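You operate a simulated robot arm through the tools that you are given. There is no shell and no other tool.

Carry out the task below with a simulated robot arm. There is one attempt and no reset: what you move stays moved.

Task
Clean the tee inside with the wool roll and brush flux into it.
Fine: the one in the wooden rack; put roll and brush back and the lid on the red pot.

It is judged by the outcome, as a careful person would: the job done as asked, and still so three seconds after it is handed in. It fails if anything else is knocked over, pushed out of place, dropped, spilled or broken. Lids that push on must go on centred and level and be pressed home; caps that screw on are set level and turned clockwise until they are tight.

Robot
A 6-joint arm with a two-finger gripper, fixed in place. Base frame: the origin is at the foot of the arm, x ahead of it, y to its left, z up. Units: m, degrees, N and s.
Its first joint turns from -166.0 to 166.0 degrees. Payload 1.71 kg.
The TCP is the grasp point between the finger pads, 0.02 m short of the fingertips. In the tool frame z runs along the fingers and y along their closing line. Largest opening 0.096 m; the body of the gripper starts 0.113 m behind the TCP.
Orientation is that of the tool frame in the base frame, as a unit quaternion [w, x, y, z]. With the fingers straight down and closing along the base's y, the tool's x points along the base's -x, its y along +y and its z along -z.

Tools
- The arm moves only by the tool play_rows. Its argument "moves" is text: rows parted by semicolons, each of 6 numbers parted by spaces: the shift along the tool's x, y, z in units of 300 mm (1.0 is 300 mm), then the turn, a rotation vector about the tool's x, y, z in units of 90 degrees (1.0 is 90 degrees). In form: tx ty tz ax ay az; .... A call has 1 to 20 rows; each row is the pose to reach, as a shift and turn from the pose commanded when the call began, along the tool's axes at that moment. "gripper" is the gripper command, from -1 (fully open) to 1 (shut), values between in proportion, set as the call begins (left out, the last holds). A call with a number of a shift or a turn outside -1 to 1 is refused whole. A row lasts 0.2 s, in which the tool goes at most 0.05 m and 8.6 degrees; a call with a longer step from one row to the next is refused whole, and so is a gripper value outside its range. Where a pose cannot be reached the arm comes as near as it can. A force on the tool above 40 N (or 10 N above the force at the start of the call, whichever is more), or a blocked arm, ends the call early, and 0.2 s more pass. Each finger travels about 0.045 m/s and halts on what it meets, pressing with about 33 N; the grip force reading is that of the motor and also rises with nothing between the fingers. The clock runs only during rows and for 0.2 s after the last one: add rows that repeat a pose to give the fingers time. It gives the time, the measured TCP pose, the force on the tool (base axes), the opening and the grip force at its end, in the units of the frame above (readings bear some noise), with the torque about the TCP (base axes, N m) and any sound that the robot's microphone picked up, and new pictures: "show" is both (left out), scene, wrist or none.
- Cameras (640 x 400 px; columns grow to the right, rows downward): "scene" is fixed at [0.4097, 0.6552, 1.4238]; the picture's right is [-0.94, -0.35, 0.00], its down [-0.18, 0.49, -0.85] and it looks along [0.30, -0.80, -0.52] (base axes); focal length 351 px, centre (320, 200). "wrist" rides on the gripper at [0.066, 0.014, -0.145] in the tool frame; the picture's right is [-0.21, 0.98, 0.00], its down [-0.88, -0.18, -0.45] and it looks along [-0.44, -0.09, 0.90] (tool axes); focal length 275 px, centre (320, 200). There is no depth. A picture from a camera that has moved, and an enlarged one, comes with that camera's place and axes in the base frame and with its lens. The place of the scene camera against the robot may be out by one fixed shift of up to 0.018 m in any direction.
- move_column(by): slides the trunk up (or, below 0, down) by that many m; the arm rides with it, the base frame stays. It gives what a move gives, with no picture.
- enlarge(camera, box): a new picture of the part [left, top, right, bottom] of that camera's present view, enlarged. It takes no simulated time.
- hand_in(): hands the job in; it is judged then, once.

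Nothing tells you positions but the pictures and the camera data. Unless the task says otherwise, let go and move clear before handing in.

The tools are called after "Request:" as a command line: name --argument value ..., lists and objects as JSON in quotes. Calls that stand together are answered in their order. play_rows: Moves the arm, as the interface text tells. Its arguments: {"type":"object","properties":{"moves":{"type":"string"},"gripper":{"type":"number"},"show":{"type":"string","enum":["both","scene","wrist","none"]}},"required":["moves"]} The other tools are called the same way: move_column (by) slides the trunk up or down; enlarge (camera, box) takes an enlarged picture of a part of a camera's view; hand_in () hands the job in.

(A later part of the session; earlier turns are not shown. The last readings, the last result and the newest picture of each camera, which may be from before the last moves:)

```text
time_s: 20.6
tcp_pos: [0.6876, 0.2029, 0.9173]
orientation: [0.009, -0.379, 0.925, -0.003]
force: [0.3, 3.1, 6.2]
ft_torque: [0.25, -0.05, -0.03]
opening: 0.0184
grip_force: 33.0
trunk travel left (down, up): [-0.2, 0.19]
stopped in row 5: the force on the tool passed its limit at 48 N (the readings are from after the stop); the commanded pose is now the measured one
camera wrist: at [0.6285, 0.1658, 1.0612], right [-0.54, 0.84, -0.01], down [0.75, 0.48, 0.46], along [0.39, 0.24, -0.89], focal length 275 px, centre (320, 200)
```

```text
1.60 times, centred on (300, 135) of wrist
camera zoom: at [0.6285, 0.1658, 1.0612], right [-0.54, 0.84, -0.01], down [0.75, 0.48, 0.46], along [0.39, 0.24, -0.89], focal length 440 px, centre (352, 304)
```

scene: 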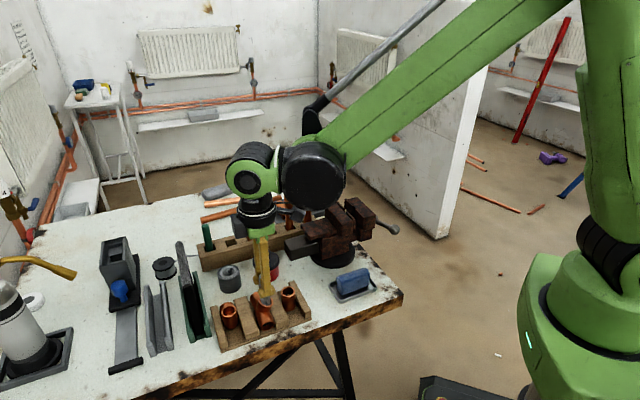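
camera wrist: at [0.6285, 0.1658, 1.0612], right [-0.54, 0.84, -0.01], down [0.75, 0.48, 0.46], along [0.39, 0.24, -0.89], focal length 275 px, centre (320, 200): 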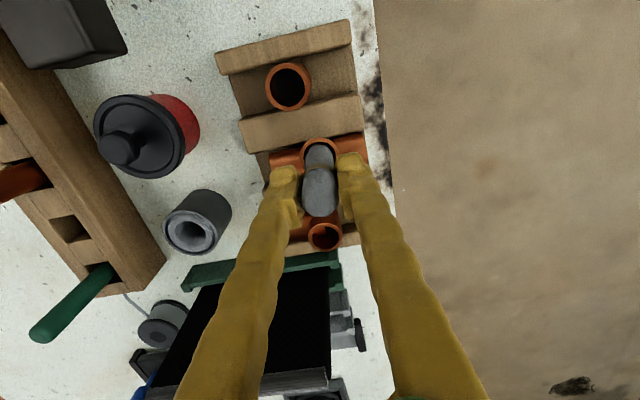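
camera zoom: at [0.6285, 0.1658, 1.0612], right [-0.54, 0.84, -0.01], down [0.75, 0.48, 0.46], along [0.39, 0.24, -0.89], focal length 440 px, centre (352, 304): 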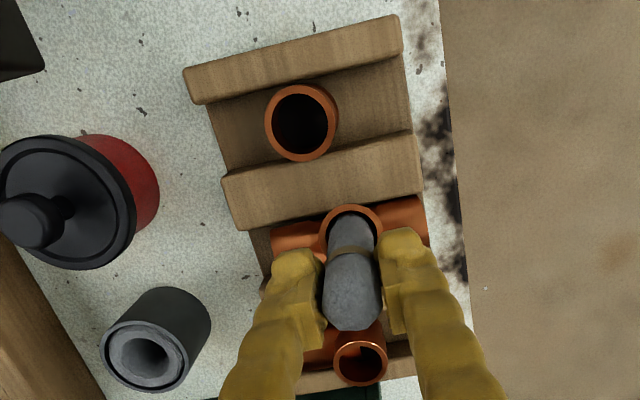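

The tee has slid and leaned by about a centimetre, dragged by the roll still inside its mouth. I'll ease off slightly and carry the roll back to the original axis so the tee is brought back upright.

Request:
play_rows --moves "0 0 -0.01 0 0 0; -0.008 -0.009 -0.01 -0.002 0.0023 0; -0.016 -0.018 -0.01 -0.004 0.0046 0; -0.024 -0.0275 -0.01 -0.006 0.007 0; -0.032 -0.0367 -0.01 -0.0079 0.0092 0; -0.032 -0.0367 -0.01 -0.0079 0.0092 0; -0.032 -0.0367 -0.01 -0.0079 0.0092 0" --show "both"

Request:
enlarge --camera "wrist" --box '[260, 110, 388, 190]'

Request:
enlarge --camera "scene" --box '[205, 265, 325, 355]'

```text
time_s: 22.2
tcp_pos: [0.7029, 0.2009, 0.9191]
orientation: [-0.001, -0.379, 0.925, 0.0]
force: [0.6, -0.4, 0.6]
ft_torque: [-0.01, 0.02, 0.04]
opening: 0.0184
grip_force: 33.1
trunk travel left (down, up): [-0.2, 0.19]
camera wrist: at [0.6481, 0.1648, 1.0639], right [-0.54, 0.84, 0.0], down [0.75, 0.48, 0.44], along [0.37, 0.24, -0.9], focal length 275 px, centre (320, 200)
```

scene: 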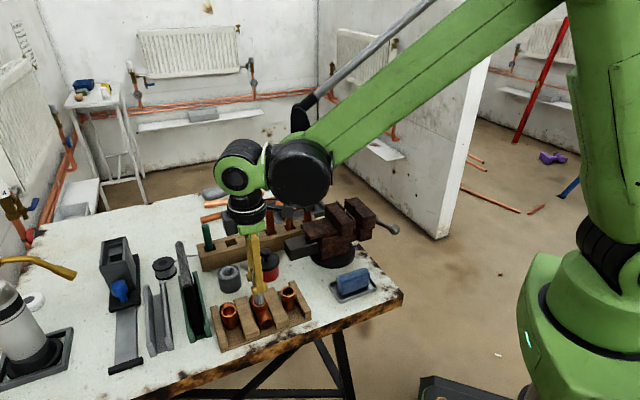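
wrist: 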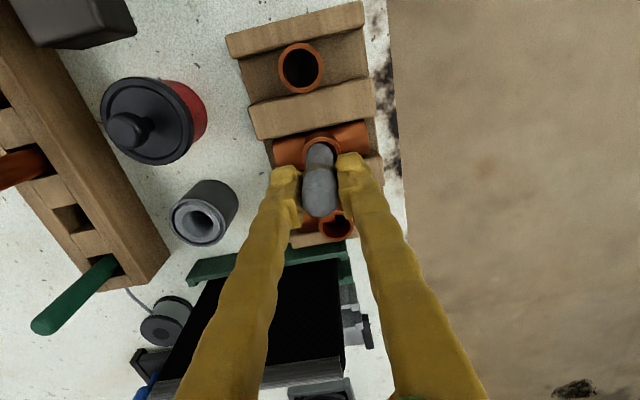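

```text
5.00 times, centred on (324, 150) of wrist
camera zoom: at [0.6481, 0.1648, 1.0639], right [-0.54, 0.84, 0.0], down [0.75, 0.48, 0.44], along [0.37, 0.24, -0.9], focal length 1376 px, centre (300, 450)
```

zoom: 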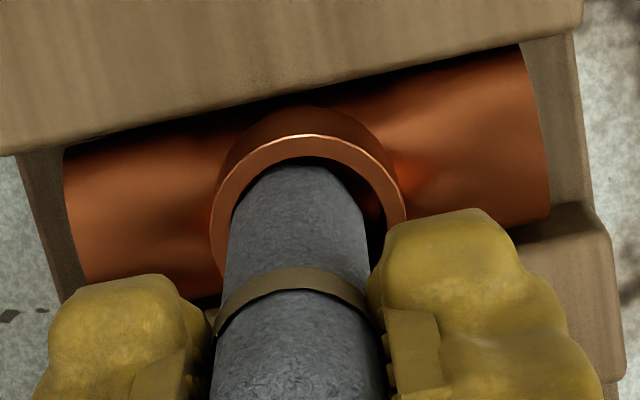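

```text
4.44 times, centred on (265, 310) of scene
camera zoom: at [0.4097, 0.6552, 1.4238], right [-0.94, -0.35, 0.0], down [-0.18, 0.49, -0.85], along [0.3, -0.8, -0.52], focal length 1562 px, centre (564, -289)
```

zoom: 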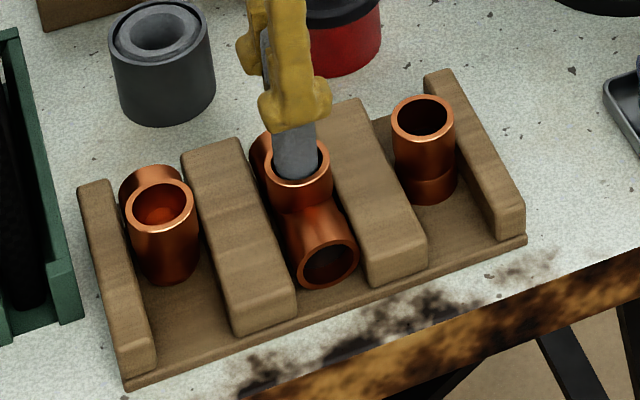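

The tee is upright and back in place, with no force on the tool. I'll centre the roll in the mouth and descend in small steps, watching the force.

Request:
play_rows --moves "0.0017 0.0063 0 0 0 0; 0.0017 0.0063 0.007 0 0 0; 0.0017 0.0063 0.014 0 0 0; 0.0017 0.0063 0.014 0 0 0" --show "none"

```text
time_s: 23.2
tcp_pos: [0.7023, 0.2015, 0.9145]
orientation: [-0.002, -0.379, 0.926, 0.001]
force: [-0.4, -0.5, -0.2]
ft_torque: [0.01, 0.01, 0.03]
opening: 0.0187
grip_force: 32.7
trunk travel left (down, up): [-0.2, 0.19]
```

Request:
play_rows --moves "0 0 0.007 0 0 0; 0 0 0.014 0 0 0; 0 0 0.014 0 0 0" --show "none"

```text
time_s: 24.0
tcp_pos: [0.7024, 0.2026, 0.9112]
orientation: [-0.001, -0.379, 0.925, 0.001]
force: [0.3, -0.7, 0.2]
ft_torque: [-0.04, 0.0, 0.03]
opening: 0.0188
grip_force: 33.2
trunk travel left (down, up): [-0.2, 0.19]
```

No contact force yet at z 0.911; I'll continue down in small steps.

Request:
play_rows --moves "0 0 0.007 0 0 0; 0 0 0.014 0 0 0; 0 0 0.014 0 0 0" --show "none"

```text
time_s: 24.8
tcp_pos: [0.7017, 0.2019, 0.9087]
orientation: [0.0, -0.378, 0.926, -0.001]
force: [6.1, 1.2, 33.1]
ft_torque: [0.1, -0.4, 0.01]
opening: 0.0184
grip_force: 33.1
trunk travel left (down, up): [-0.2, 0.19]
```

The roll bottoms about 18 mm inside the mouth (socket stop). I'll back off 4 mm and scrub with twisting and short up-and-down strokes.

Request:
play_rows --moves "0 0 -0.014 0 0 0; 0 0 -0.014 0 0 0.09; 0 0 -0.03 0 0 0.18; 0 0 -0.014 0 0 0.27; 0 0 -0.03 0 0 0.36; 0 0 -0.014 0 0 0.27; 0 0 -0.03 0 0 0.18; 0 0 -0.014 0 0 0.09; 0 0 -0.03 0 0 0; 0 0 -0.014 0 0 -0.09; 0 0 -0.03 0 0 -0.18; 0 0 -0.014 0 0 -0.27; 0 0 -0.03 0 0 -0.36; 0 0 -0.014 0 0 -0.27; 0 0 -0.03 0 0 -0.18; 0 0 -0.014 0 0 -0.09; 0 0 -0.03 0 0 0; 0 0 -0.014 0 0 0" --show "both"

Request:
enlarge --camera "wrist" --box '[260, 110, 388, 190]'

Request:
enlarge --camera "scene" --box '[205, 265, 325, 355]'

```text
time_s: 28.6
tcp_pos: [0.7019, 0.2015, 0.9105]
orientation: [-0.001, -0.379, 0.926, 0.0]
force: [-0.4, 0.3, 0.4]
ft_torque: [0.04, 0.01, 0.0]
opening: 0.0187
grip_force: 33.1
trunk travel left (down, up): [-0.2, 0.19]
camera wrist: at [0.6466, 0.1656, 1.0555], right [-0.54, 0.84, 0.0], down [0.76, 0.48, 0.44], along [0.37, 0.24, -0.9], focal length 275 px, centre (320, 200)
```

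scene: 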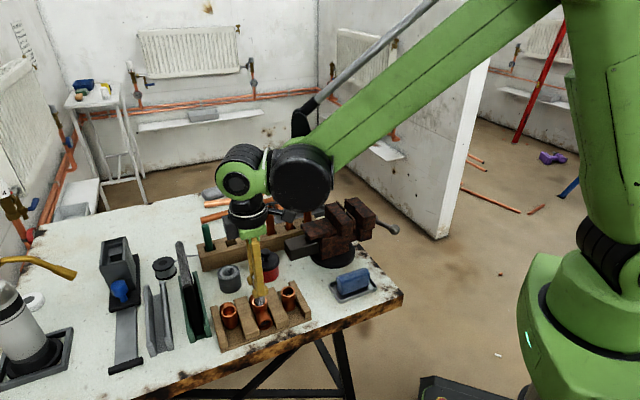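
wrist: 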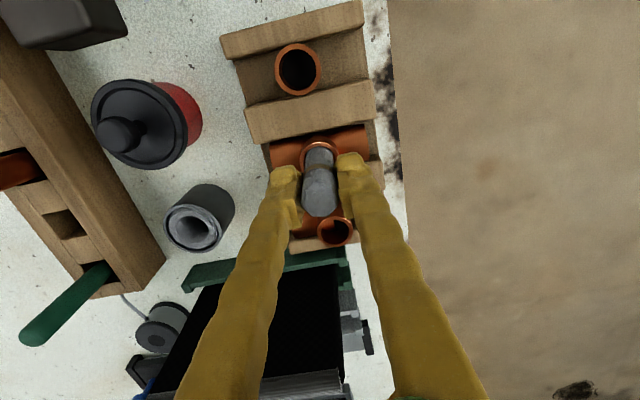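

```text
5.00 times, centred on (324, 150) of wrist
camera zoom: at [0.6466, 0.1656, 1.0555], right [-0.54, 0.84, 0.0], down [0.76, 0.48, 0.44], along [0.37, 0.24, -0.9], focal length 1376 px, centre (300, 450)
```

zoom: 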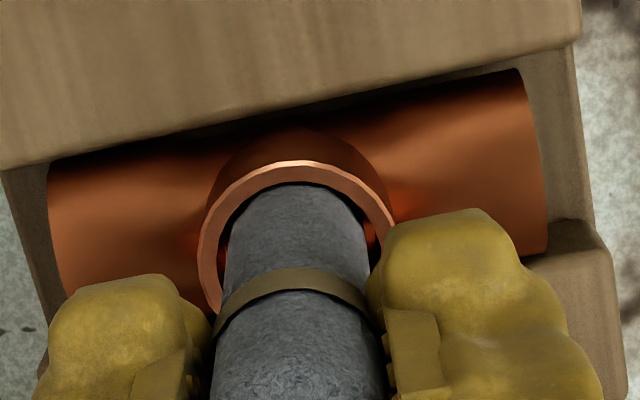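

```text
4.44 times, centred on (265, 310) of scene
camera zoom: at [0.4097, 0.6552, 1.4238], right [-0.94, -0.35, 0.0], down [-0.18, 0.49, -0.85], along [0.3, -0.8, -0.52], focal length 1562 px, centre (564, -289)
```

zoom: 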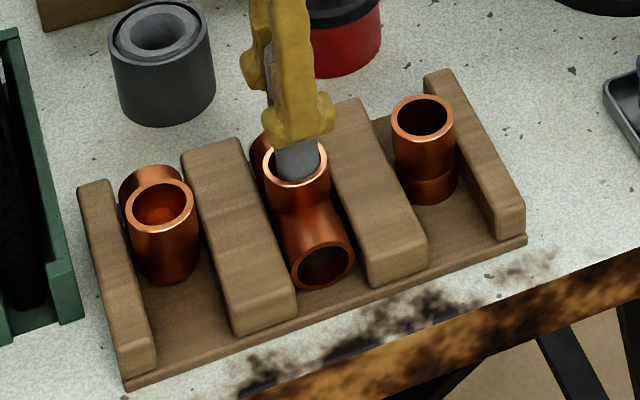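

The roll is well centred and the tee stays put. I'll add two gentle orbits against the bore wall with twisting and strokes, so the whole inside is scrubbed.

Request:
play_rows --moves "0.0077 0 0 0 0 0.09; 0.0054 0.0054 -0.02 0 0 0.18; 0 0.0077 0 0 0 0.27; -0.0054 0.0054 -0.02 0 0 0.36; -0.0077 0 0 0 0 0.27; -0.0054 -0.0054 -0.02 0 0 0.18; 0 -0.0077 0 0 0 0.09; 0.0054 -0.0054 -0.02 0 0 0; 0.0077 0 0 0 0 -0.09; 0.0054 0.0054 -0.02 0 0 -0.18; 0 0.0077 0 0 0 -0.27; -0.0054 0.0054 -0.02 0 0 -0.36; -0.0077 0 0 0 0 -0.27; -0.0054 -0.0054 -0.02 0 0 -0.18; 0 -0.0077 0 0 0 -0.09; 0.0054 -0.0054 -0.02 0 0 0; 0 0 0 0 0 0; 0 0 -0.03 0 0 0; 0 0 0 0 0 0; 0 0 0 0 0 0" --show "wrist"

Request:
enlarge --camera "scene" --box '[205, 265, 325, 355]'

```text
time_s: 32.8
tcp_pos: [0.7016, 0.202, 0.9099]
orientation: [0.0, -0.379, 0.925, 0.0]
force: [-0.7, 0.3, 0.3]
ft_torque: [0.0, -0.05, 0.03]
opening: 0.0186
grip_force: 33.2
trunk travel left (down, up): [-0.2, 0.19]
camera wrist: at [0.6467, 0.1652, 1.0557], right [-0.54, 0.84, 0.0], down [0.76, 0.48, 0.44], along [0.37, 0.24, -0.9], focal length 275 px, centre (320, 200)
```

wrist: 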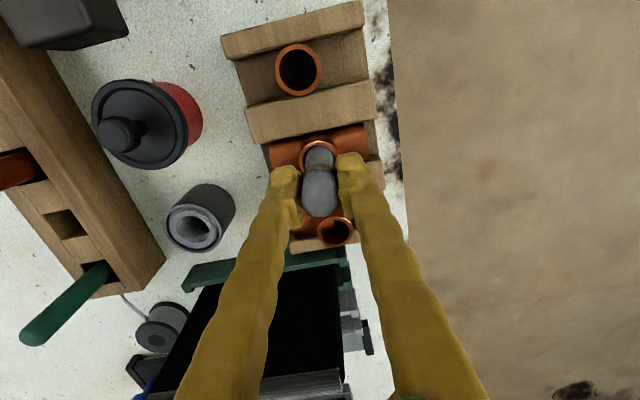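

```text
4.44 times, centred on (265, 310) of scene
camera zoom: at [0.4097, 0.6552, 1.4238], right [-0.94, -0.35, 0.0], down [-0.18, 0.49, -0.85], along [0.3, -0.8, -0.52], focal length 1562 px, centre (564, -289)
```

zoom: 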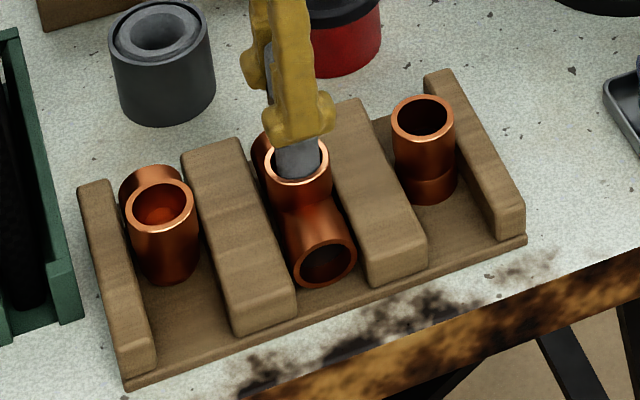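

Scrubbing is finished with the tee in place. I'll withdraw the roll straight up and inspect the tee.

Request:
play_rows --moves "0 0 -0.04 0 0 0; 0 0 -0.08 0 0 0; 0 0 -0.12 0 0 0; 0 0 -0.2 0 0 0; 0 0 -0.3 0 0 0; 0 0 -0.42 0 0 0; 0 0 -0.42 0 0 0" --show "wrist"

Request:
enlarge --camera "scene" --box '[205, 265, 325, 355]'

Request:
enlarge --camera "wrist" --box '[240, 80, 400, 180]'

```text
time_s: 34.4
tcp_pos: [0.7025, 0.2023, 1.0368]
orientation: [0.0, -0.378, 0.926, -0.001]
force: [-0.9, -0.4, -0.8]
ft_torque: [0.01, -0.03, 0.02]
opening: 0.0183
grip_force: 32.8
trunk travel left (down, up): [-0.2, 0.19]
camera wrist: at [0.6459, 0.1655, 1.1821], right [-0.54, 0.84, 0.0], down [0.75, 0.48, 0.44], along [0.37, 0.24, -0.9], focal length 275 px, centre (320, 200)
```

wrist: 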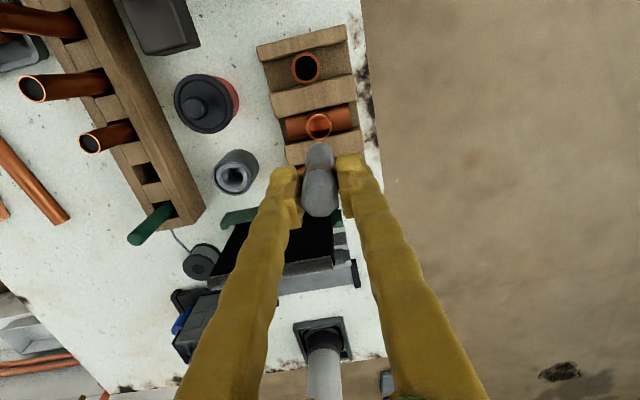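

```text
4.44 times, centred on (265, 310) of scene
camera zoom: at [0.4097, 0.6552, 1.4238], right [-0.94, -0.35, 0.0], down [-0.18, 0.49, -0.85], along [0.3, -0.8, -0.52], focal length 1562 px, centre (564, -289)
```

zoom: 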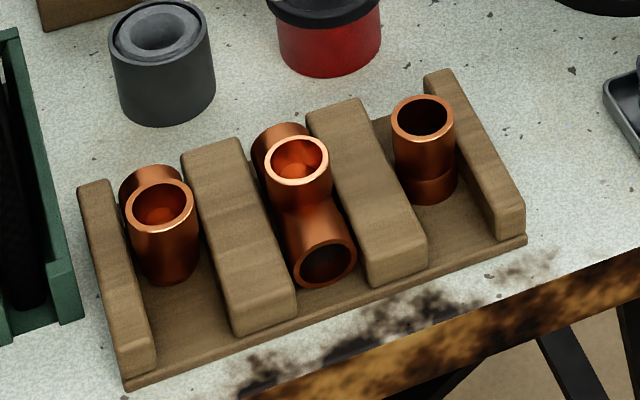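

```text
4.00 times, centred on (320, 130) of wrist
camera zoom: at [0.6459, 0.1655, 1.1821], right [-0.54, 0.84, 0.0], down [0.75, 0.48, 0.44], along [0.37, 0.24, -0.9], focal length 1101 px, centre (320, 480)
```

zoom: 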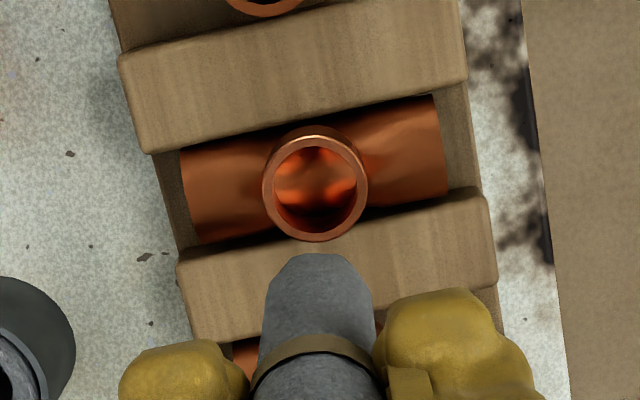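

The tee's bore is now visibly bright, and it is back in its place. Next I return the roll to its slot in the wooden block.

Request:
play_rows --moves "-0.007 -0.13 0 0 0 0; -0.014 -0.26 0 0 0 0; -0.021 -0.39 0 0 0 0; -0.028 -0.52 0 0 0 0; -0.035 -0.65 0 0 0 0; -0.0425 -0.768 0 0 0 0; -0.0425 -0.768 0 0 0 0; -0.0425 -0.768 0 0 0 0" --show "wrist"

Request:
enlarge --camera "wrist" --box '[240, 90, 400, 190]'

```text
time_s: 36.2
tcp_pos: [0.8725, 0.0467, 1.0367]
orientation: [-0.001, -0.378, 0.926, 0.001]
force: [-1.1, -0.1, -0.5]
ft_torque: [0.01, -0.05, 0.01]
opening: 0.0185
grip_force: 33.0
trunk travel left (down, up): [-0.2, 0.19]
camera wrist: at [0.8168, 0.0099, 1.181], right [-0.54, 0.84, 0.0], down [0.75, 0.48, 0.44], along [0.37, 0.24, -0.9], focal length 275 px, centre (320, 200)
```

wrist: 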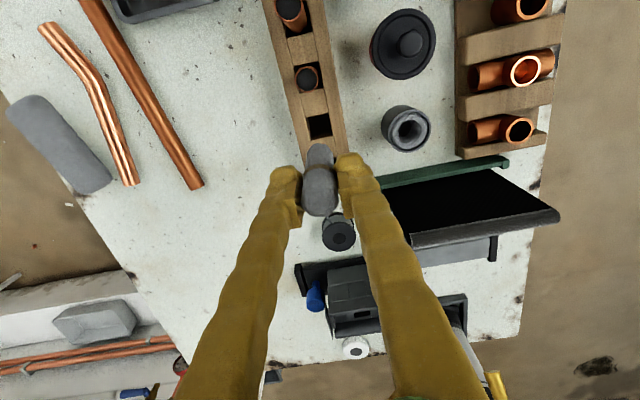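

```text
4.00 times, centred on (320, 140) of wrist
camera zoom: at [0.8168, 0.0099, 1.181], right [-0.54, 0.84, 0.0], down [0.75, 0.48, 0.44], along [0.37, 0.24, -0.9], focal length 1101 px, centre (320, 440)
```

zoom: 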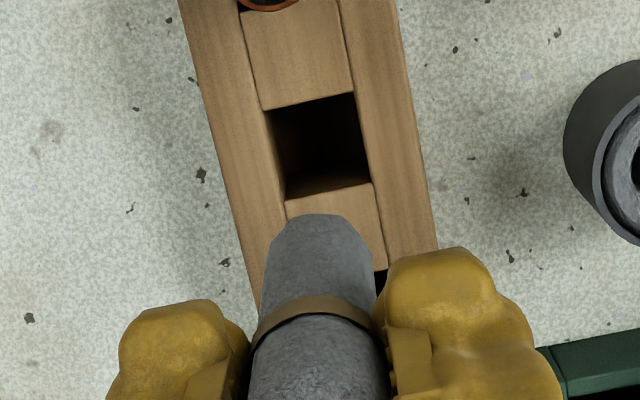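

The slot lies just below and ahead of the roll as expected. I'll lower to just above the block and check alignment.

Request:
play_rows --moves "-0.003 0 0.1 0 0 0; -0.003 0 0.2 0 0 0; -0.003 0 0.32 0 0 0; -0.003 0 0.32 0 0 0; -0.003 0 0.32 0 0 0" --show "wrist"

Request:
enlarge --camera "wrist" --box '[260, 100, 388, 180]'

Request:
enlarge --camera "scene" --box '[190, 210, 286, 270]'

```text
time_s: 37.4
tcp_pos: [0.872, 0.0496, 0.9392]
orientation: [-0.001, -0.379, 0.925, 0.001]
force: [0.5, 1.2, -0.8]
ft_torque: [-0.01, 0.02, 0.02]
opening: 0.019
grip_force: 33.1
trunk travel left (down, up): [-0.2, 0.19]
camera wrist: at [0.8167, 0.0118, 1.0849], right [-0.54, 0.84, 0.0], down [0.76, 0.48, 0.44], along [0.37, 0.24, -0.9], focal length 275 px, centre (320, 200)
```

wrist: 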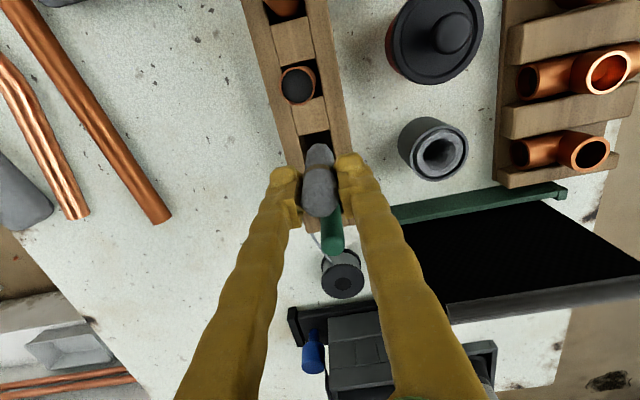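

```text
5.00 times, centred on (324, 140) of wrist
camera zoom: at [0.8167, 0.0118, 1.0849], right [-0.54, 0.84, 0.0], down [0.76, 0.48, 0.44], along [0.37, 0.24, -0.9], focal length 1376 px, centre (300, 500)
```

zoom: 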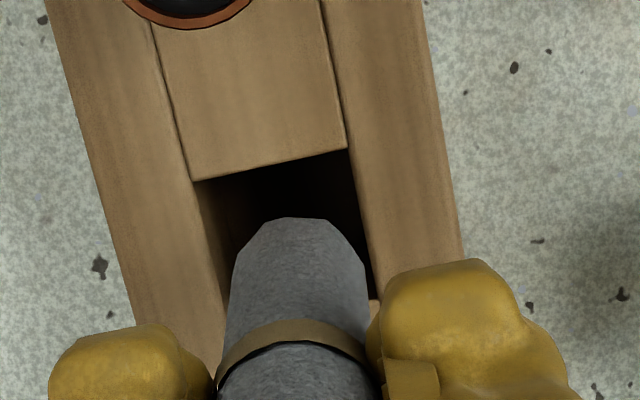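

```text
6.67 times, centred on (238, 240) of scene
camera zoom: at [0.4097, 0.6552, 1.4238], right [-0.94, -0.35, 0.0], down [-0.18, 0.49, -0.85], along [0.3, -0.8, -0.52], focal length 2342 px, centre (867, -67)
```

zoom: 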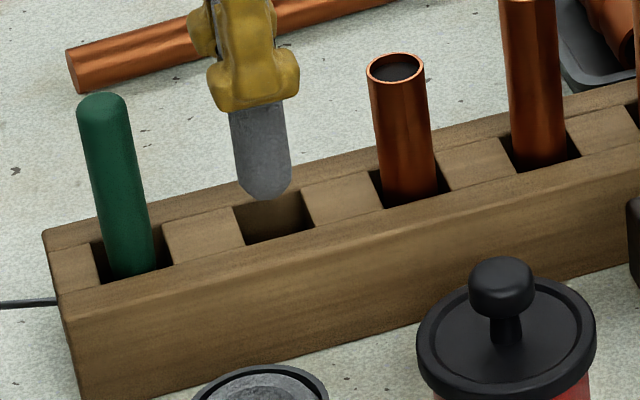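

I need about a 3 mm shift to centre on the slot. I'll apply that and lower gently into the slot.

Request:
play_rows --moves "0.008 -0.008 0 0 0 0; 0.008 -0.008 0.03 0 0 0; 0.008 -0.008 0.06 0 0 0; 0.008 -0.008 0.09 0 0 0; 0.008 -0.008 0.11 0 0 0; 0.008 -0.008 0.11 0 0 0" --show "wrist"

Request:
enlarge --camera "wrist" --box '[260, 110, 388, 190]'

Request:
enlarge --camera "scene" --box '[190, 210, 286, 270]'

```text
time_s: 38.8
tcp_pos: [0.8736, 0.0438, 0.9067]
orientation: [-0.001, -0.378, 0.926, 0.0]
force: [0.2, 0.3, -1.4]
ft_torque: [0.01, 0.01, -0.01]
opening: 0.0187
grip_force: 33.0
trunk travel left (down, up): [-0.2, 0.19]
camera wrist: at [0.8177, 0.0079, 1.0522], right [-0.54, 0.84, 0.0], down [0.76, 0.48, 0.44], along [0.37, 0.24, -0.9], focal length 275 px, centre (320, 200)
```

wrist: 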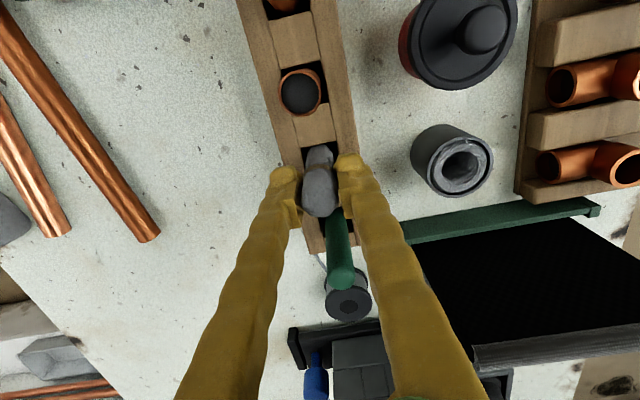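

```text
5.00 times, centred on (324, 150) of wrist
camera zoom: at [0.8177, 0.0079, 1.0522], right [-0.54, 0.84, 0.0], down [0.76, 0.48, 0.44], along [0.37, 0.24, -0.9], focal length 1376 px, centre (300, 450)
```

zoom: 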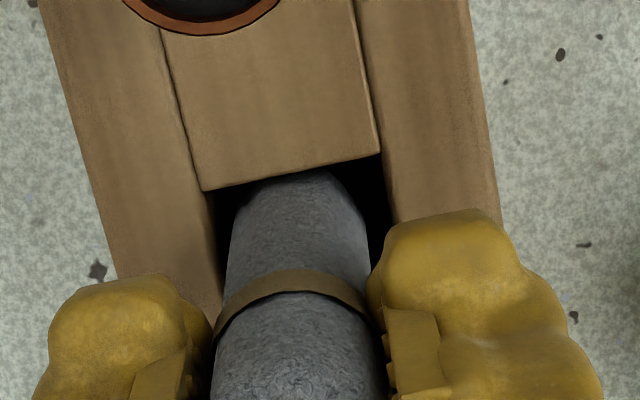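

```text
6.67 times, centred on (238, 240) of scene
camera zoom: at [0.4097, 0.6552, 1.4238], right [-0.94, -0.35, 0.0], down [-0.18, 0.49, -0.85], along [0.3, -0.8, -0.52], focal length 2342 px, centre (867, -67)
```

zoom: 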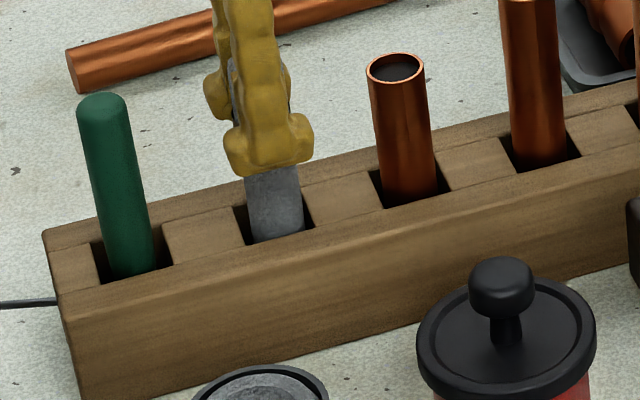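

The roll is in its slot with clearance all round. I'll lower the rest of the way and check the force before releasing.

Request:
play_rows --moves "0 0 0.025 0 0 0; 0 0 0.05 0 0 0; 0 0 0.064 0 0 0; 0 0 0.064 0 0 0" --show "none"

```text
time_s: 39.8
tcp_pos: [0.8727, 0.0447, 0.8884]
orientation: [-0.001, -0.379, 0.925, 0.0]
force: [-0.2, 0.2, -1.7]
ft_torque: [0.03, 0.0, 0.03]
opening: 0.0187
grip_force: 33.5
trunk travel left (down, up): [-0.2, 0.19]
```

Request:
play_rows --moves "0 0 0.004 0 0 0; 0 0 0.007 0 0 0; 0 0 0.007 0 0 0" --show "none"

```text
time_s: 40.6
tcp_pos: [0.8718, 0.0443, 0.886]
orientation: [-0.001, -0.378, 0.926, 0.001]
force: [-1.2, 0.0, 0.3]
ft_torque: [0.03, 0.03, 0.0]
opening: 0.0183
grip_force: 33.5
trunk travel left (down, up): [-0.2, 0.19]
```

The roll is at its original height. Releasing it now.

Request:
play_rows --moves "0 0 0 0 0 0; 0 0 0 0 0 0; 0 0 0 0 0 0; 0 0 0 0 0 0; 0 0 -0.07 0 0 0; 0 0 -0.17 0 0 0; 0 0 -0.3 0 0 0; 0 0 -0.43 0 0 0; 0 0 -0.43 0 0 0" --gripper -0.25 --show "both"

Request:
enlarge --camera "scene" --box '[190, 210, 286, 270]'

Request:
enlarge --camera "wrist" --box '[240, 90, 400, 190]'

```text
time_s: 42.6
tcp_pos: [0.8741, 0.0436, 1.0147]
orientation: [-0.001, -0.378, 0.926, -0.001]
force: [-0.7, 0.4, -0.6]
ft_torque: [0.03, -0.01, 0.02]
opening: 0.0601
grip_force: 0.2
trunk travel left (down, up): [-0.2, 0.19]
camera wrist: at [0.8173, 0.0079, 1.1606], right [-0.54, 0.84, 0.0], down [0.75, 0.48, 0.44], along [0.37, 0.24, -0.9], focal length 275 px, centre (320, 200)
```

scene: 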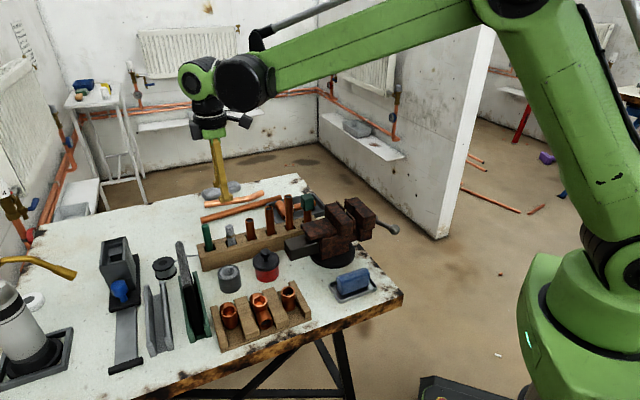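
wrist: 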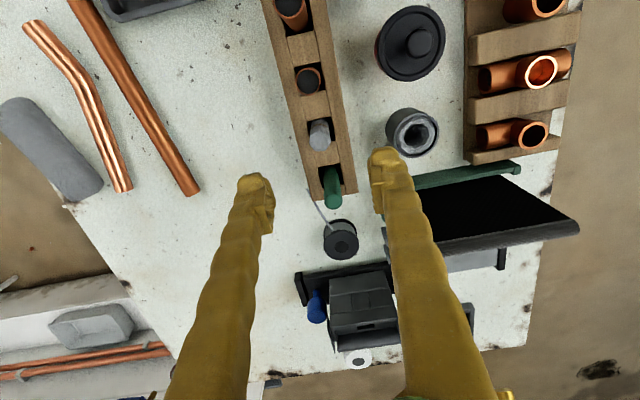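

```text
6.67 times, centred on (238, 240) of scene
camera zoom: at [0.4097, 0.6552, 1.4238], right [-0.94, -0.35, 0.0], down [-0.18, 0.49, -0.85], along [0.3, -0.8, -0.52], focal length 2342 px, centre (867, -67)
```

zoom: 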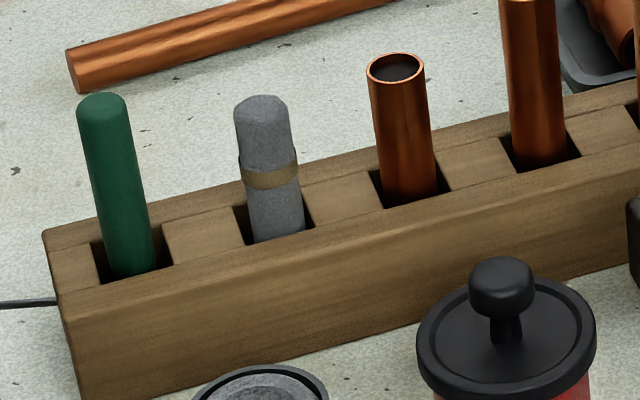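

```text
4.00 times, centred on (320, 140) of wrist
camera zoom: at [0.8173, 0.0079, 1.1606], right [-0.54, 0.84, 0.0], down [0.75, 0.48, 0.44], along [0.37, 0.24, -0.9], focal length 1101 px, centre (320, 440)
```

zoom: 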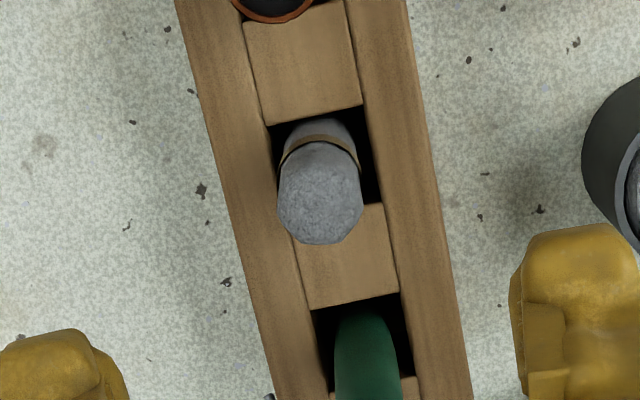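

The roll stands back in its slot. Next is the pot's lid: I'll move above the knob and turn the gripper so the camera side faces away from the tall vise.

Request:
play_rows --moves "0.019 0.032 0.004 0 0 0.09; 0.038 0.064 0.009 0 0 0.18; 0.057 0.096 0.013 0 0 0.27; 0.075 0.128 0.018 0 0 0.36; 0.094 0.16 0.022 0 0 0.45; 0.113 0.192 0.027 0 0 0.54; 0.132 0.224 0.031 0 0 0.63; 0.151 0.256 0.036 0 0 0.72; 0.17 0.287 0.04 0 0 0.81; 0.188 0.319 0.045 0 0 0.9; 0.207 0.351 0.049 0 0 0.99; 0.207 0.351 0.049 0 0 1.0; 0.207 0.351 0.049 0 0 1.0; 0.207 0.351 0.049 0 0 1.0" --show "both"

Request:
enlarge --camera "wrist" --box '[240, 90, 400, 190]'

```text
time_s: 45.6
tcp_pos: [0.7552, 0.076, 1.0015]
orientation: [-0.001, 0.387, 0.922, 0.0]
force: [0.9, -0.7, 0.5]
ft_torque: [0.0, -0.01, 0.03]
opening: 0.0601
grip_force: 0.1
trunk travel left (down, up): [-0.2, 0.19]
camera wrist: at [0.7196, 0.132, 1.1458], right [0.84, 0.54, 0.0], down [0.48, -0.75, 0.44], along [0.24, -0.38, -0.9], focal length 275 px, centre (320, 200)
```

scene: 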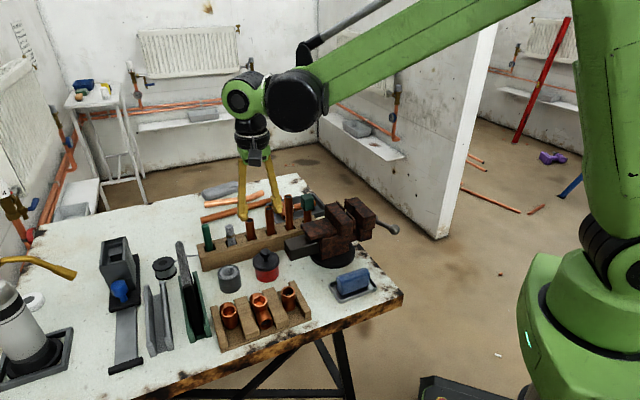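
wrist: 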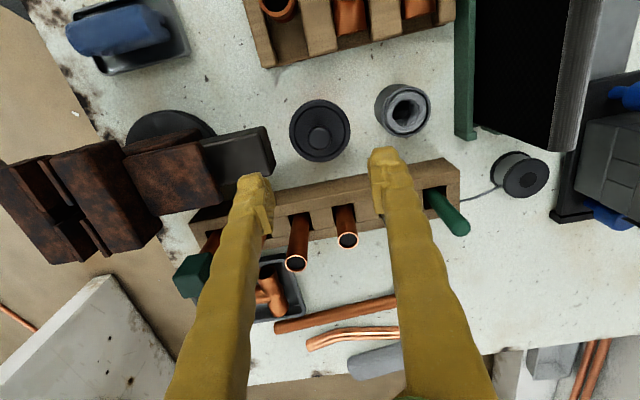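

```text
4.00 times, centred on (320, 140) of wrist
camera zoom: at [0.7196, 0.132, 1.1458], right [0.84, 0.54, 0.0], down [0.48, -0.75, 0.44], along [0.24, -0.38, -0.9], focal length 1101 px, centre (320, 440)
```

zoom: 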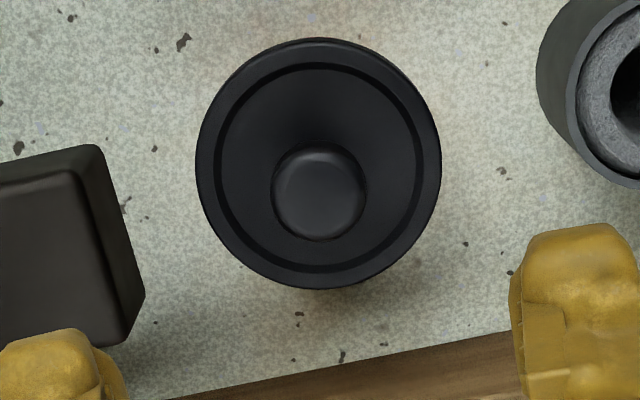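

The knob is centred under the gripper. I'll descend so the fingertips stay just above the lid's top and the pads straddle the knob head.

Request:
play_rows --moves "0 0 0.1 0 0 0; 0 0 0.2 0 0 0; 0 0 0.3 0 0 0; 0 0 0.38 0 0 0; 0 0 0.42 0 0 0; 0 0 0.42 0 0 0; 0 0 0.42 0 0 0" --show "both"

Request:
enlarge --camera "wrist" --box '[240, 130, 400, 230]'

Request:
enlarge --camera "scene" --box '[215, 230, 311, 290]'

```text
time_s: 47.2
tcp_pos: [0.7552, 0.0767, 0.8748]
orientation: [-0.002, 0.387, 0.922, -0.001]
force: [0.1, 0.5, 0.6]
ft_torque: [-0.02, 0.03, 0.01]
opening: 0.0599
grip_force: 0.0
trunk travel left (down, up): [-0.2, 0.19]
camera wrist: at [0.7196, 0.1324, 1.0197], right [0.84, 0.54, 0.0], down [0.48, -0.75, 0.44], along [0.24, -0.37, -0.9], focal length 275 px, centre (320, 200)
```

scene: 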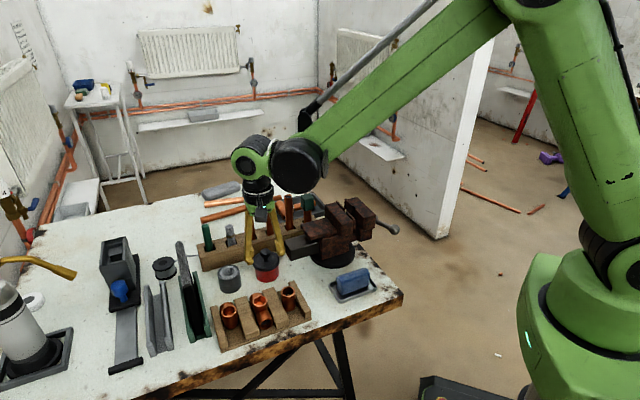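
wrist: 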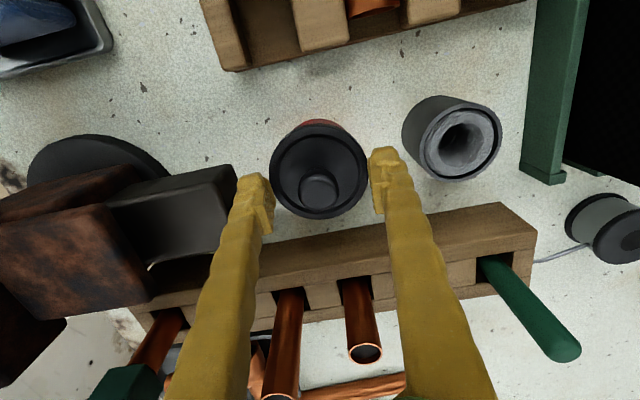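

```text
4.00 times, centred on (320, 180) of wrist
camera zoom: at [0.7196, 0.1324, 1.0197], right [0.84, 0.54, 0.0], down [0.48, -0.75, 0.44], along [0.24, -0.37, -0.9], focal length 1101 px, centre (320, 280)
```

zoom: 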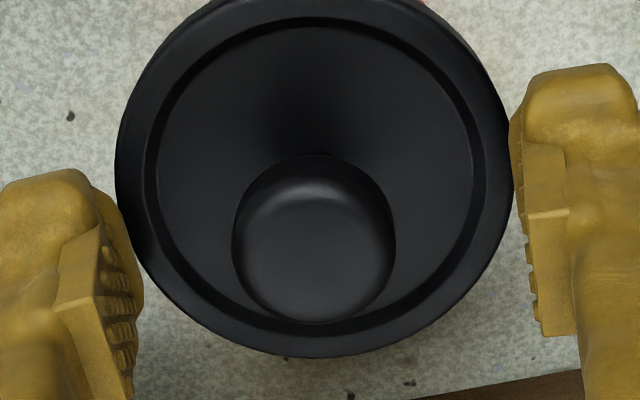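

```text
6.67 times, centred on (263, 260) of scene
camera zoom: at [0.4097, 0.6552, 1.4238], right [-0.94, -0.35, 0.0], down [-0.18, 0.49, -0.85], along [0.3, -0.8, -0.52], focal length 2342 px, centre (700, -200)
```

zoom: 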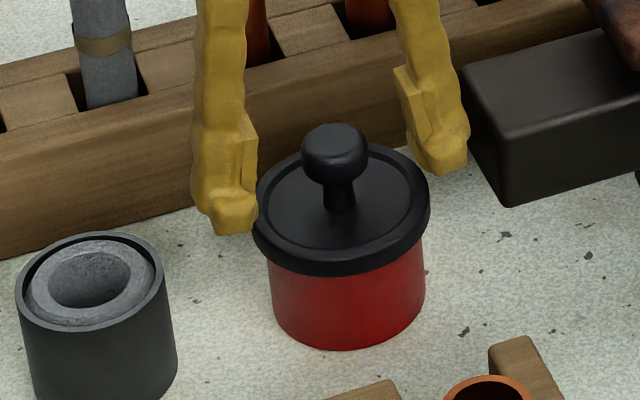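

The knob head is at the pads' height and nearly centred. I'll make a 1 mm correction, drop 3 mm and close on the knob.

Request:
play_rows --moves "0.0027 -0.003 0.009 0 0 0; 0.0027 -0.003 0.009 0 0 0; 0.0027 -0.003 0.009 0 0 0" --show "none"

Request:
play_rows --moves "0 0 0 0 0 0; 0 0 0 0 0 0; 0 0 0 0 0 0; 0 0 0 0 0 0; 0 0 0 0 0 0; 0 0 0 0 0 0" --gripper 1 --show "wrist"

Request:
enlarge --camera "scene" --box '[215, 230, 311, 290]'

```text
time_s: 48.0
tcp_pos: [0.7541, 0.0759, 0.8712]
orientation: [-0.001, 0.387, 0.922, -0.001]
force: [-0.5, -0.9, 0.1]
ft_torque: [-0.02, -0.02, -0.01]
opening: 0.06
grip_force: 0.1
trunk travel left (down, up): [-0.2, 0.19]
```

```text
time_s: 49.4
tcp_pos: [0.7541, 0.0764, 0.8729]
orientation: [-0.001, 0.387, 0.922, 0.0]
force: [0.1, -0.7, -1.8]
ft_torque: [0.01, 0.05, -0.01]
opening: 0.0161
grip_force: 33.1
trunk travel left (down, up): [-0.2, 0.19]
camera wrist: at [0.7186, 0.1322, 1.0169], right [0.84, 0.54, 0.0], down [0.48, -0.75, 0.44], along [0.24, -0.37, -0.9], focal length 275 px, centre (320, 200)
```

wrist: 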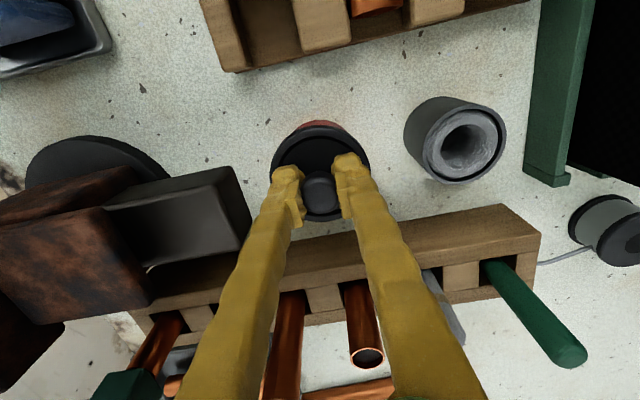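

```text
6.67 times, centred on (263, 260) of scene
camera zoom: at [0.4097, 0.6552, 1.4238], right [-0.94, -0.35, 0.0], down [-0.18, 0.49, -0.85], along [0.3, -0.8, -0.52], focal length 2342 px, centre (700, -200)
```

zoom: 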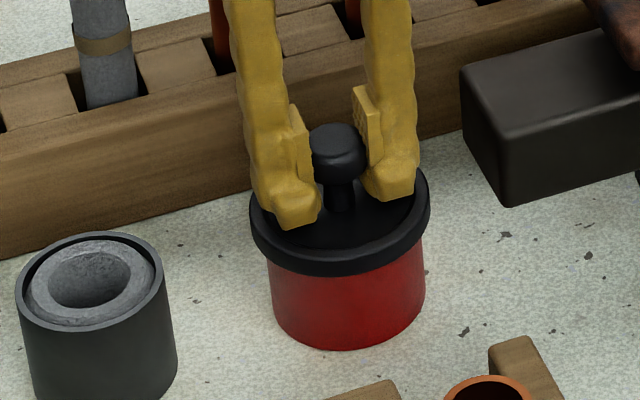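

The gripper holds the knob at 16 mm. Let me check the grip closely before lifting.

Request:
enlarge --camera "wrist" --box '[260, 120, 388, 240]'

```text
3.33 times, centred on (324, 180) of wrist
camera zoom: at [0.7186, 0.1322, 1.0169], right [0.84, 0.54, 0.0], down [0.48, -0.75, 0.44], along [0.24, -0.37, -0.9], focal length 918 px, centre (307, 267)
```

zoom: 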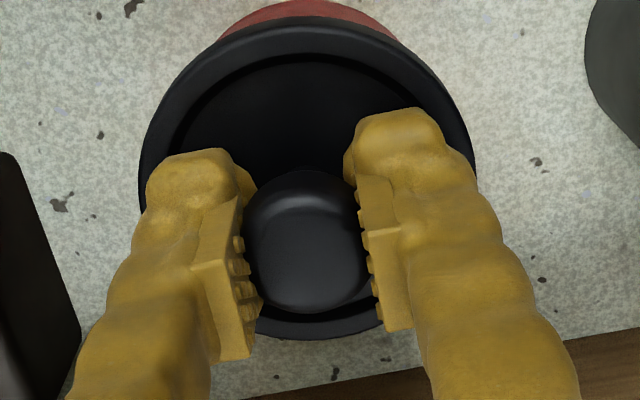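

The grip is good. I'll pull up a little first and see whether the lid separates from the pot.

Request:
play_rows --moves "0 0 -0.007 0 0 0; 0 0 -0.014 0 0 0; 0 0 -0.02 0 0 0; 0 0 -0.027 0 0 0; 0 0 -0.027 0 0 0" --show "wrist"

Request:
enlarge --camera "scene" --box '[215, 230, 311, 290]'

```text
time_s: 50.6
tcp_pos: [0.7547, 0.0767, 0.8805]
orientation: [-0.001, 0.387, 0.922, -0.001]
force: [0.3, 0.7, -0.7]
ft_torque: [-0.02, 0.01, -0.02]
opening: 0.0173
grip_force: 33.0
trunk travel left (down, up): [-0.2, 0.19]
heard: snap
camera wrist: at [0.7184, 0.1321, 1.0251], right [0.84, 0.54, 0.0], down [0.48, -0.75, 0.44], along [0.24, -0.37, -0.9], focal length 275 px, centre (320, 200)
```

wrist: 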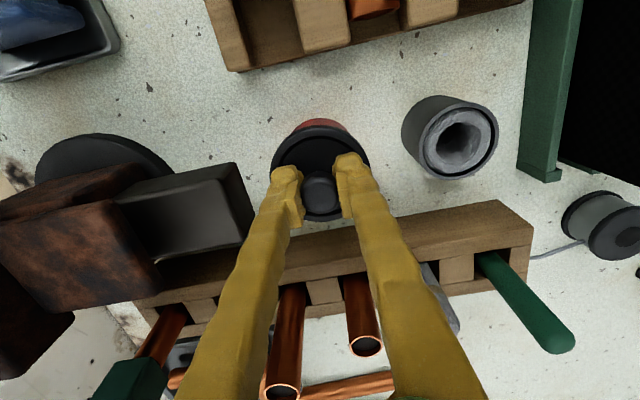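

```text
6.67 times, centred on (263, 260) of scene
camera zoom: at [0.4097, 0.6552, 1.4238], right [-0.94, -0.35, 0.0], down [-0.18, 0.49, -0.85], along [0.3, -0.8, -0.52], focal length 2342 px, centre (700, -200)
```

zoom: 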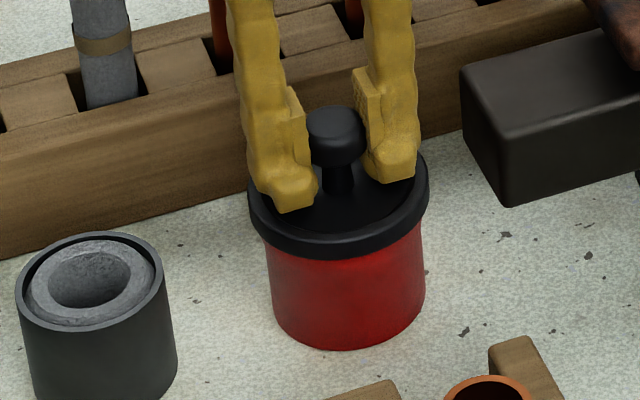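

A snap was heard and the lid came free while the pot stayed put. I'll carry the lid over the block to the wide bare strip of table behind it, first lifting to look into the pot.

Request:
play_rows --moves "0 0 -0.1 0 0 0; 0 0 -0.2 0 0 0; 0 0 -0.3 0 0 0; 0 0 -0.4 0 0 0; 0 0 -0.4 0 0 0" --show "both"

Request:
enlarge --camera "scene" --box '[215, 210, 311, 290]'

Request:
enlarge --camera "wrist" --box '[240, 80, 400, 230]'

```text
time_s: 51.8
tcp_pos: [0.7547, 0.0763, 1.0]
orientation: [0.0, 0.386, 0.922, -0.001]
force: [0.4, -0.2, -0.2]
ft_torque: [-0.01, -0.04, 0.0]
opening: 0.0159
grip_force: 33.2
trunk travel left (down, up): [-0.2, 0.19]
camera wrist: at [0.7183, 0.1324, 1.1449], right [0.84, 0.54, 0.0], down [0.48, -0.75, 0.44], along [0.24, -0.37, -0.9], focal length 275 px, centre (320, 200)
```

scene: 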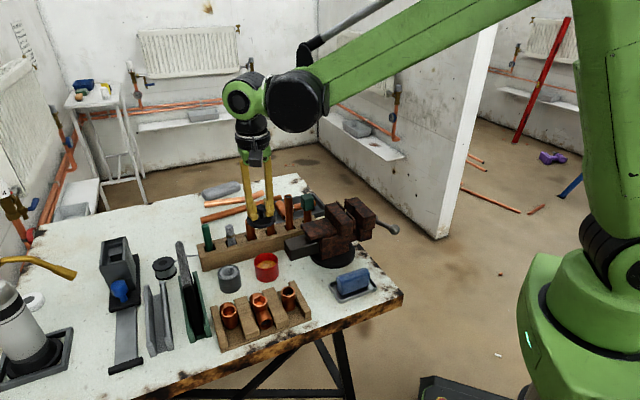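
wrist: 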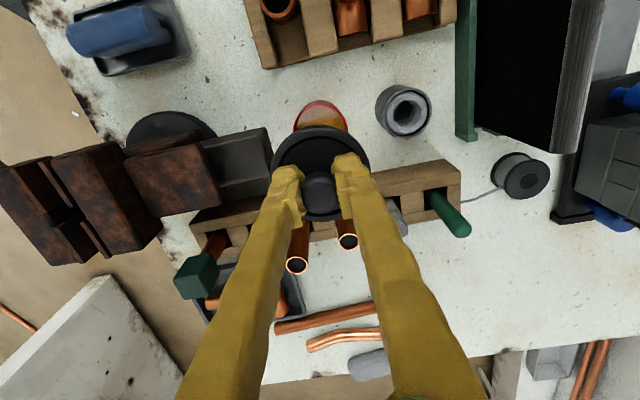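

```text
5.00 times, centred on (263, 250) of scene
camera zoom: at [0.4097, 0.6552, 1.4238], right [-0.94, -0.35, 0.0], down [-0.18, 0.49, -0.85], along [0.3, -0.8, -0.52], focal length 1757 px, centre (605, -50)
```

zoom: 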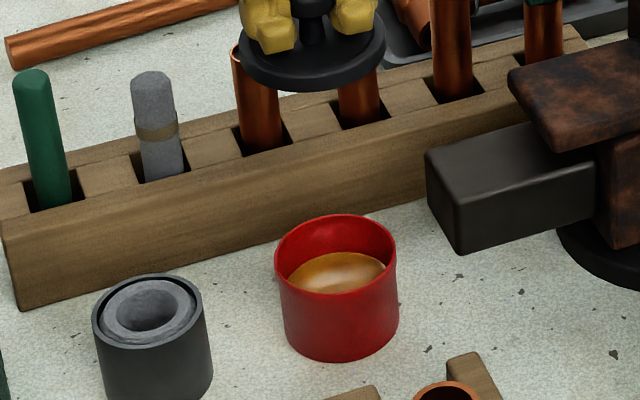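

```text
2.67 times, centred on (320, 155) of wrist
camera zoom: at [0.7183, 0.1324, 1.1449], right [0.84, 0.54, 0.0], down [0.48, -0.75, 0.44], along [0.24, -0.37, -0.9], focal length 734 px, centre (320, 320)
```

zoom: 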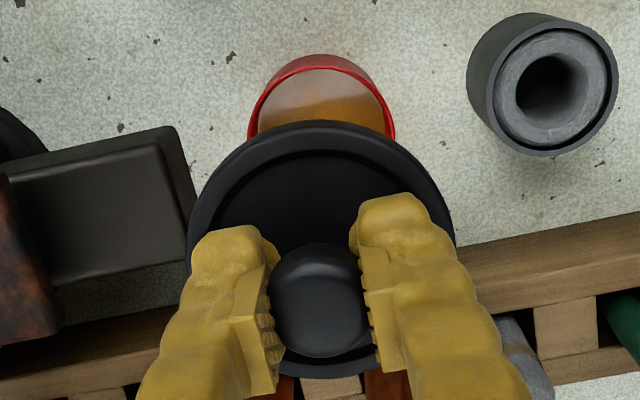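

The pot holds amber flux about 15 mm below its rim. Now I carry the lid to the bare strip behind the block.

Request:
play_rows --moves "-0.126 0.042 -0.02 0 0 0; -0.252 0.083 -0.02 0 0 0; -0.378 0.125 -0.02 0 0 0; -0.505 0.166 -0.02 0 0 0; -0.632 0.208 -0.02 0 0 0; -0.632 0.208 -0.02 0 0 0; -0.632 0.208 -0.02 0 0 0" --show "both"

```text
time_s: 53.4
tcp_pos: [0.9312, -0.0164, 1.0062]
orientation: [-0.001, 0.386, 0.923, 0.0]
force: [0.0, 0.1, -0.6]
ft_torque: [0.0, 0.01, -0.02]
opening: 0.0161
grip_force: 33.1
trunk travel left (down, up): [-0.2, 0.19]
camera wrist: at [0.8959, 0.0408, 1.1507], right [0.84, 0.54, 0.0], down [0.48, -0.75, 0.44], along [0.24, -0.37, -0.9], focal length 275 px, centre (320, 200)
```

scene: 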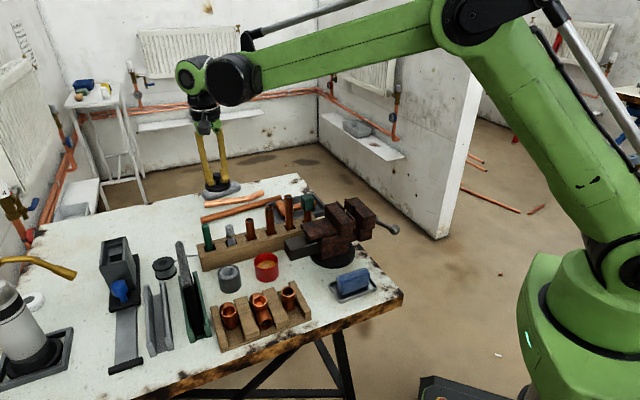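
wrist: 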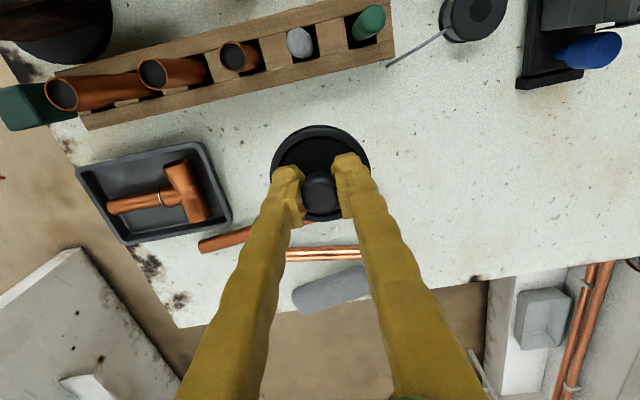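

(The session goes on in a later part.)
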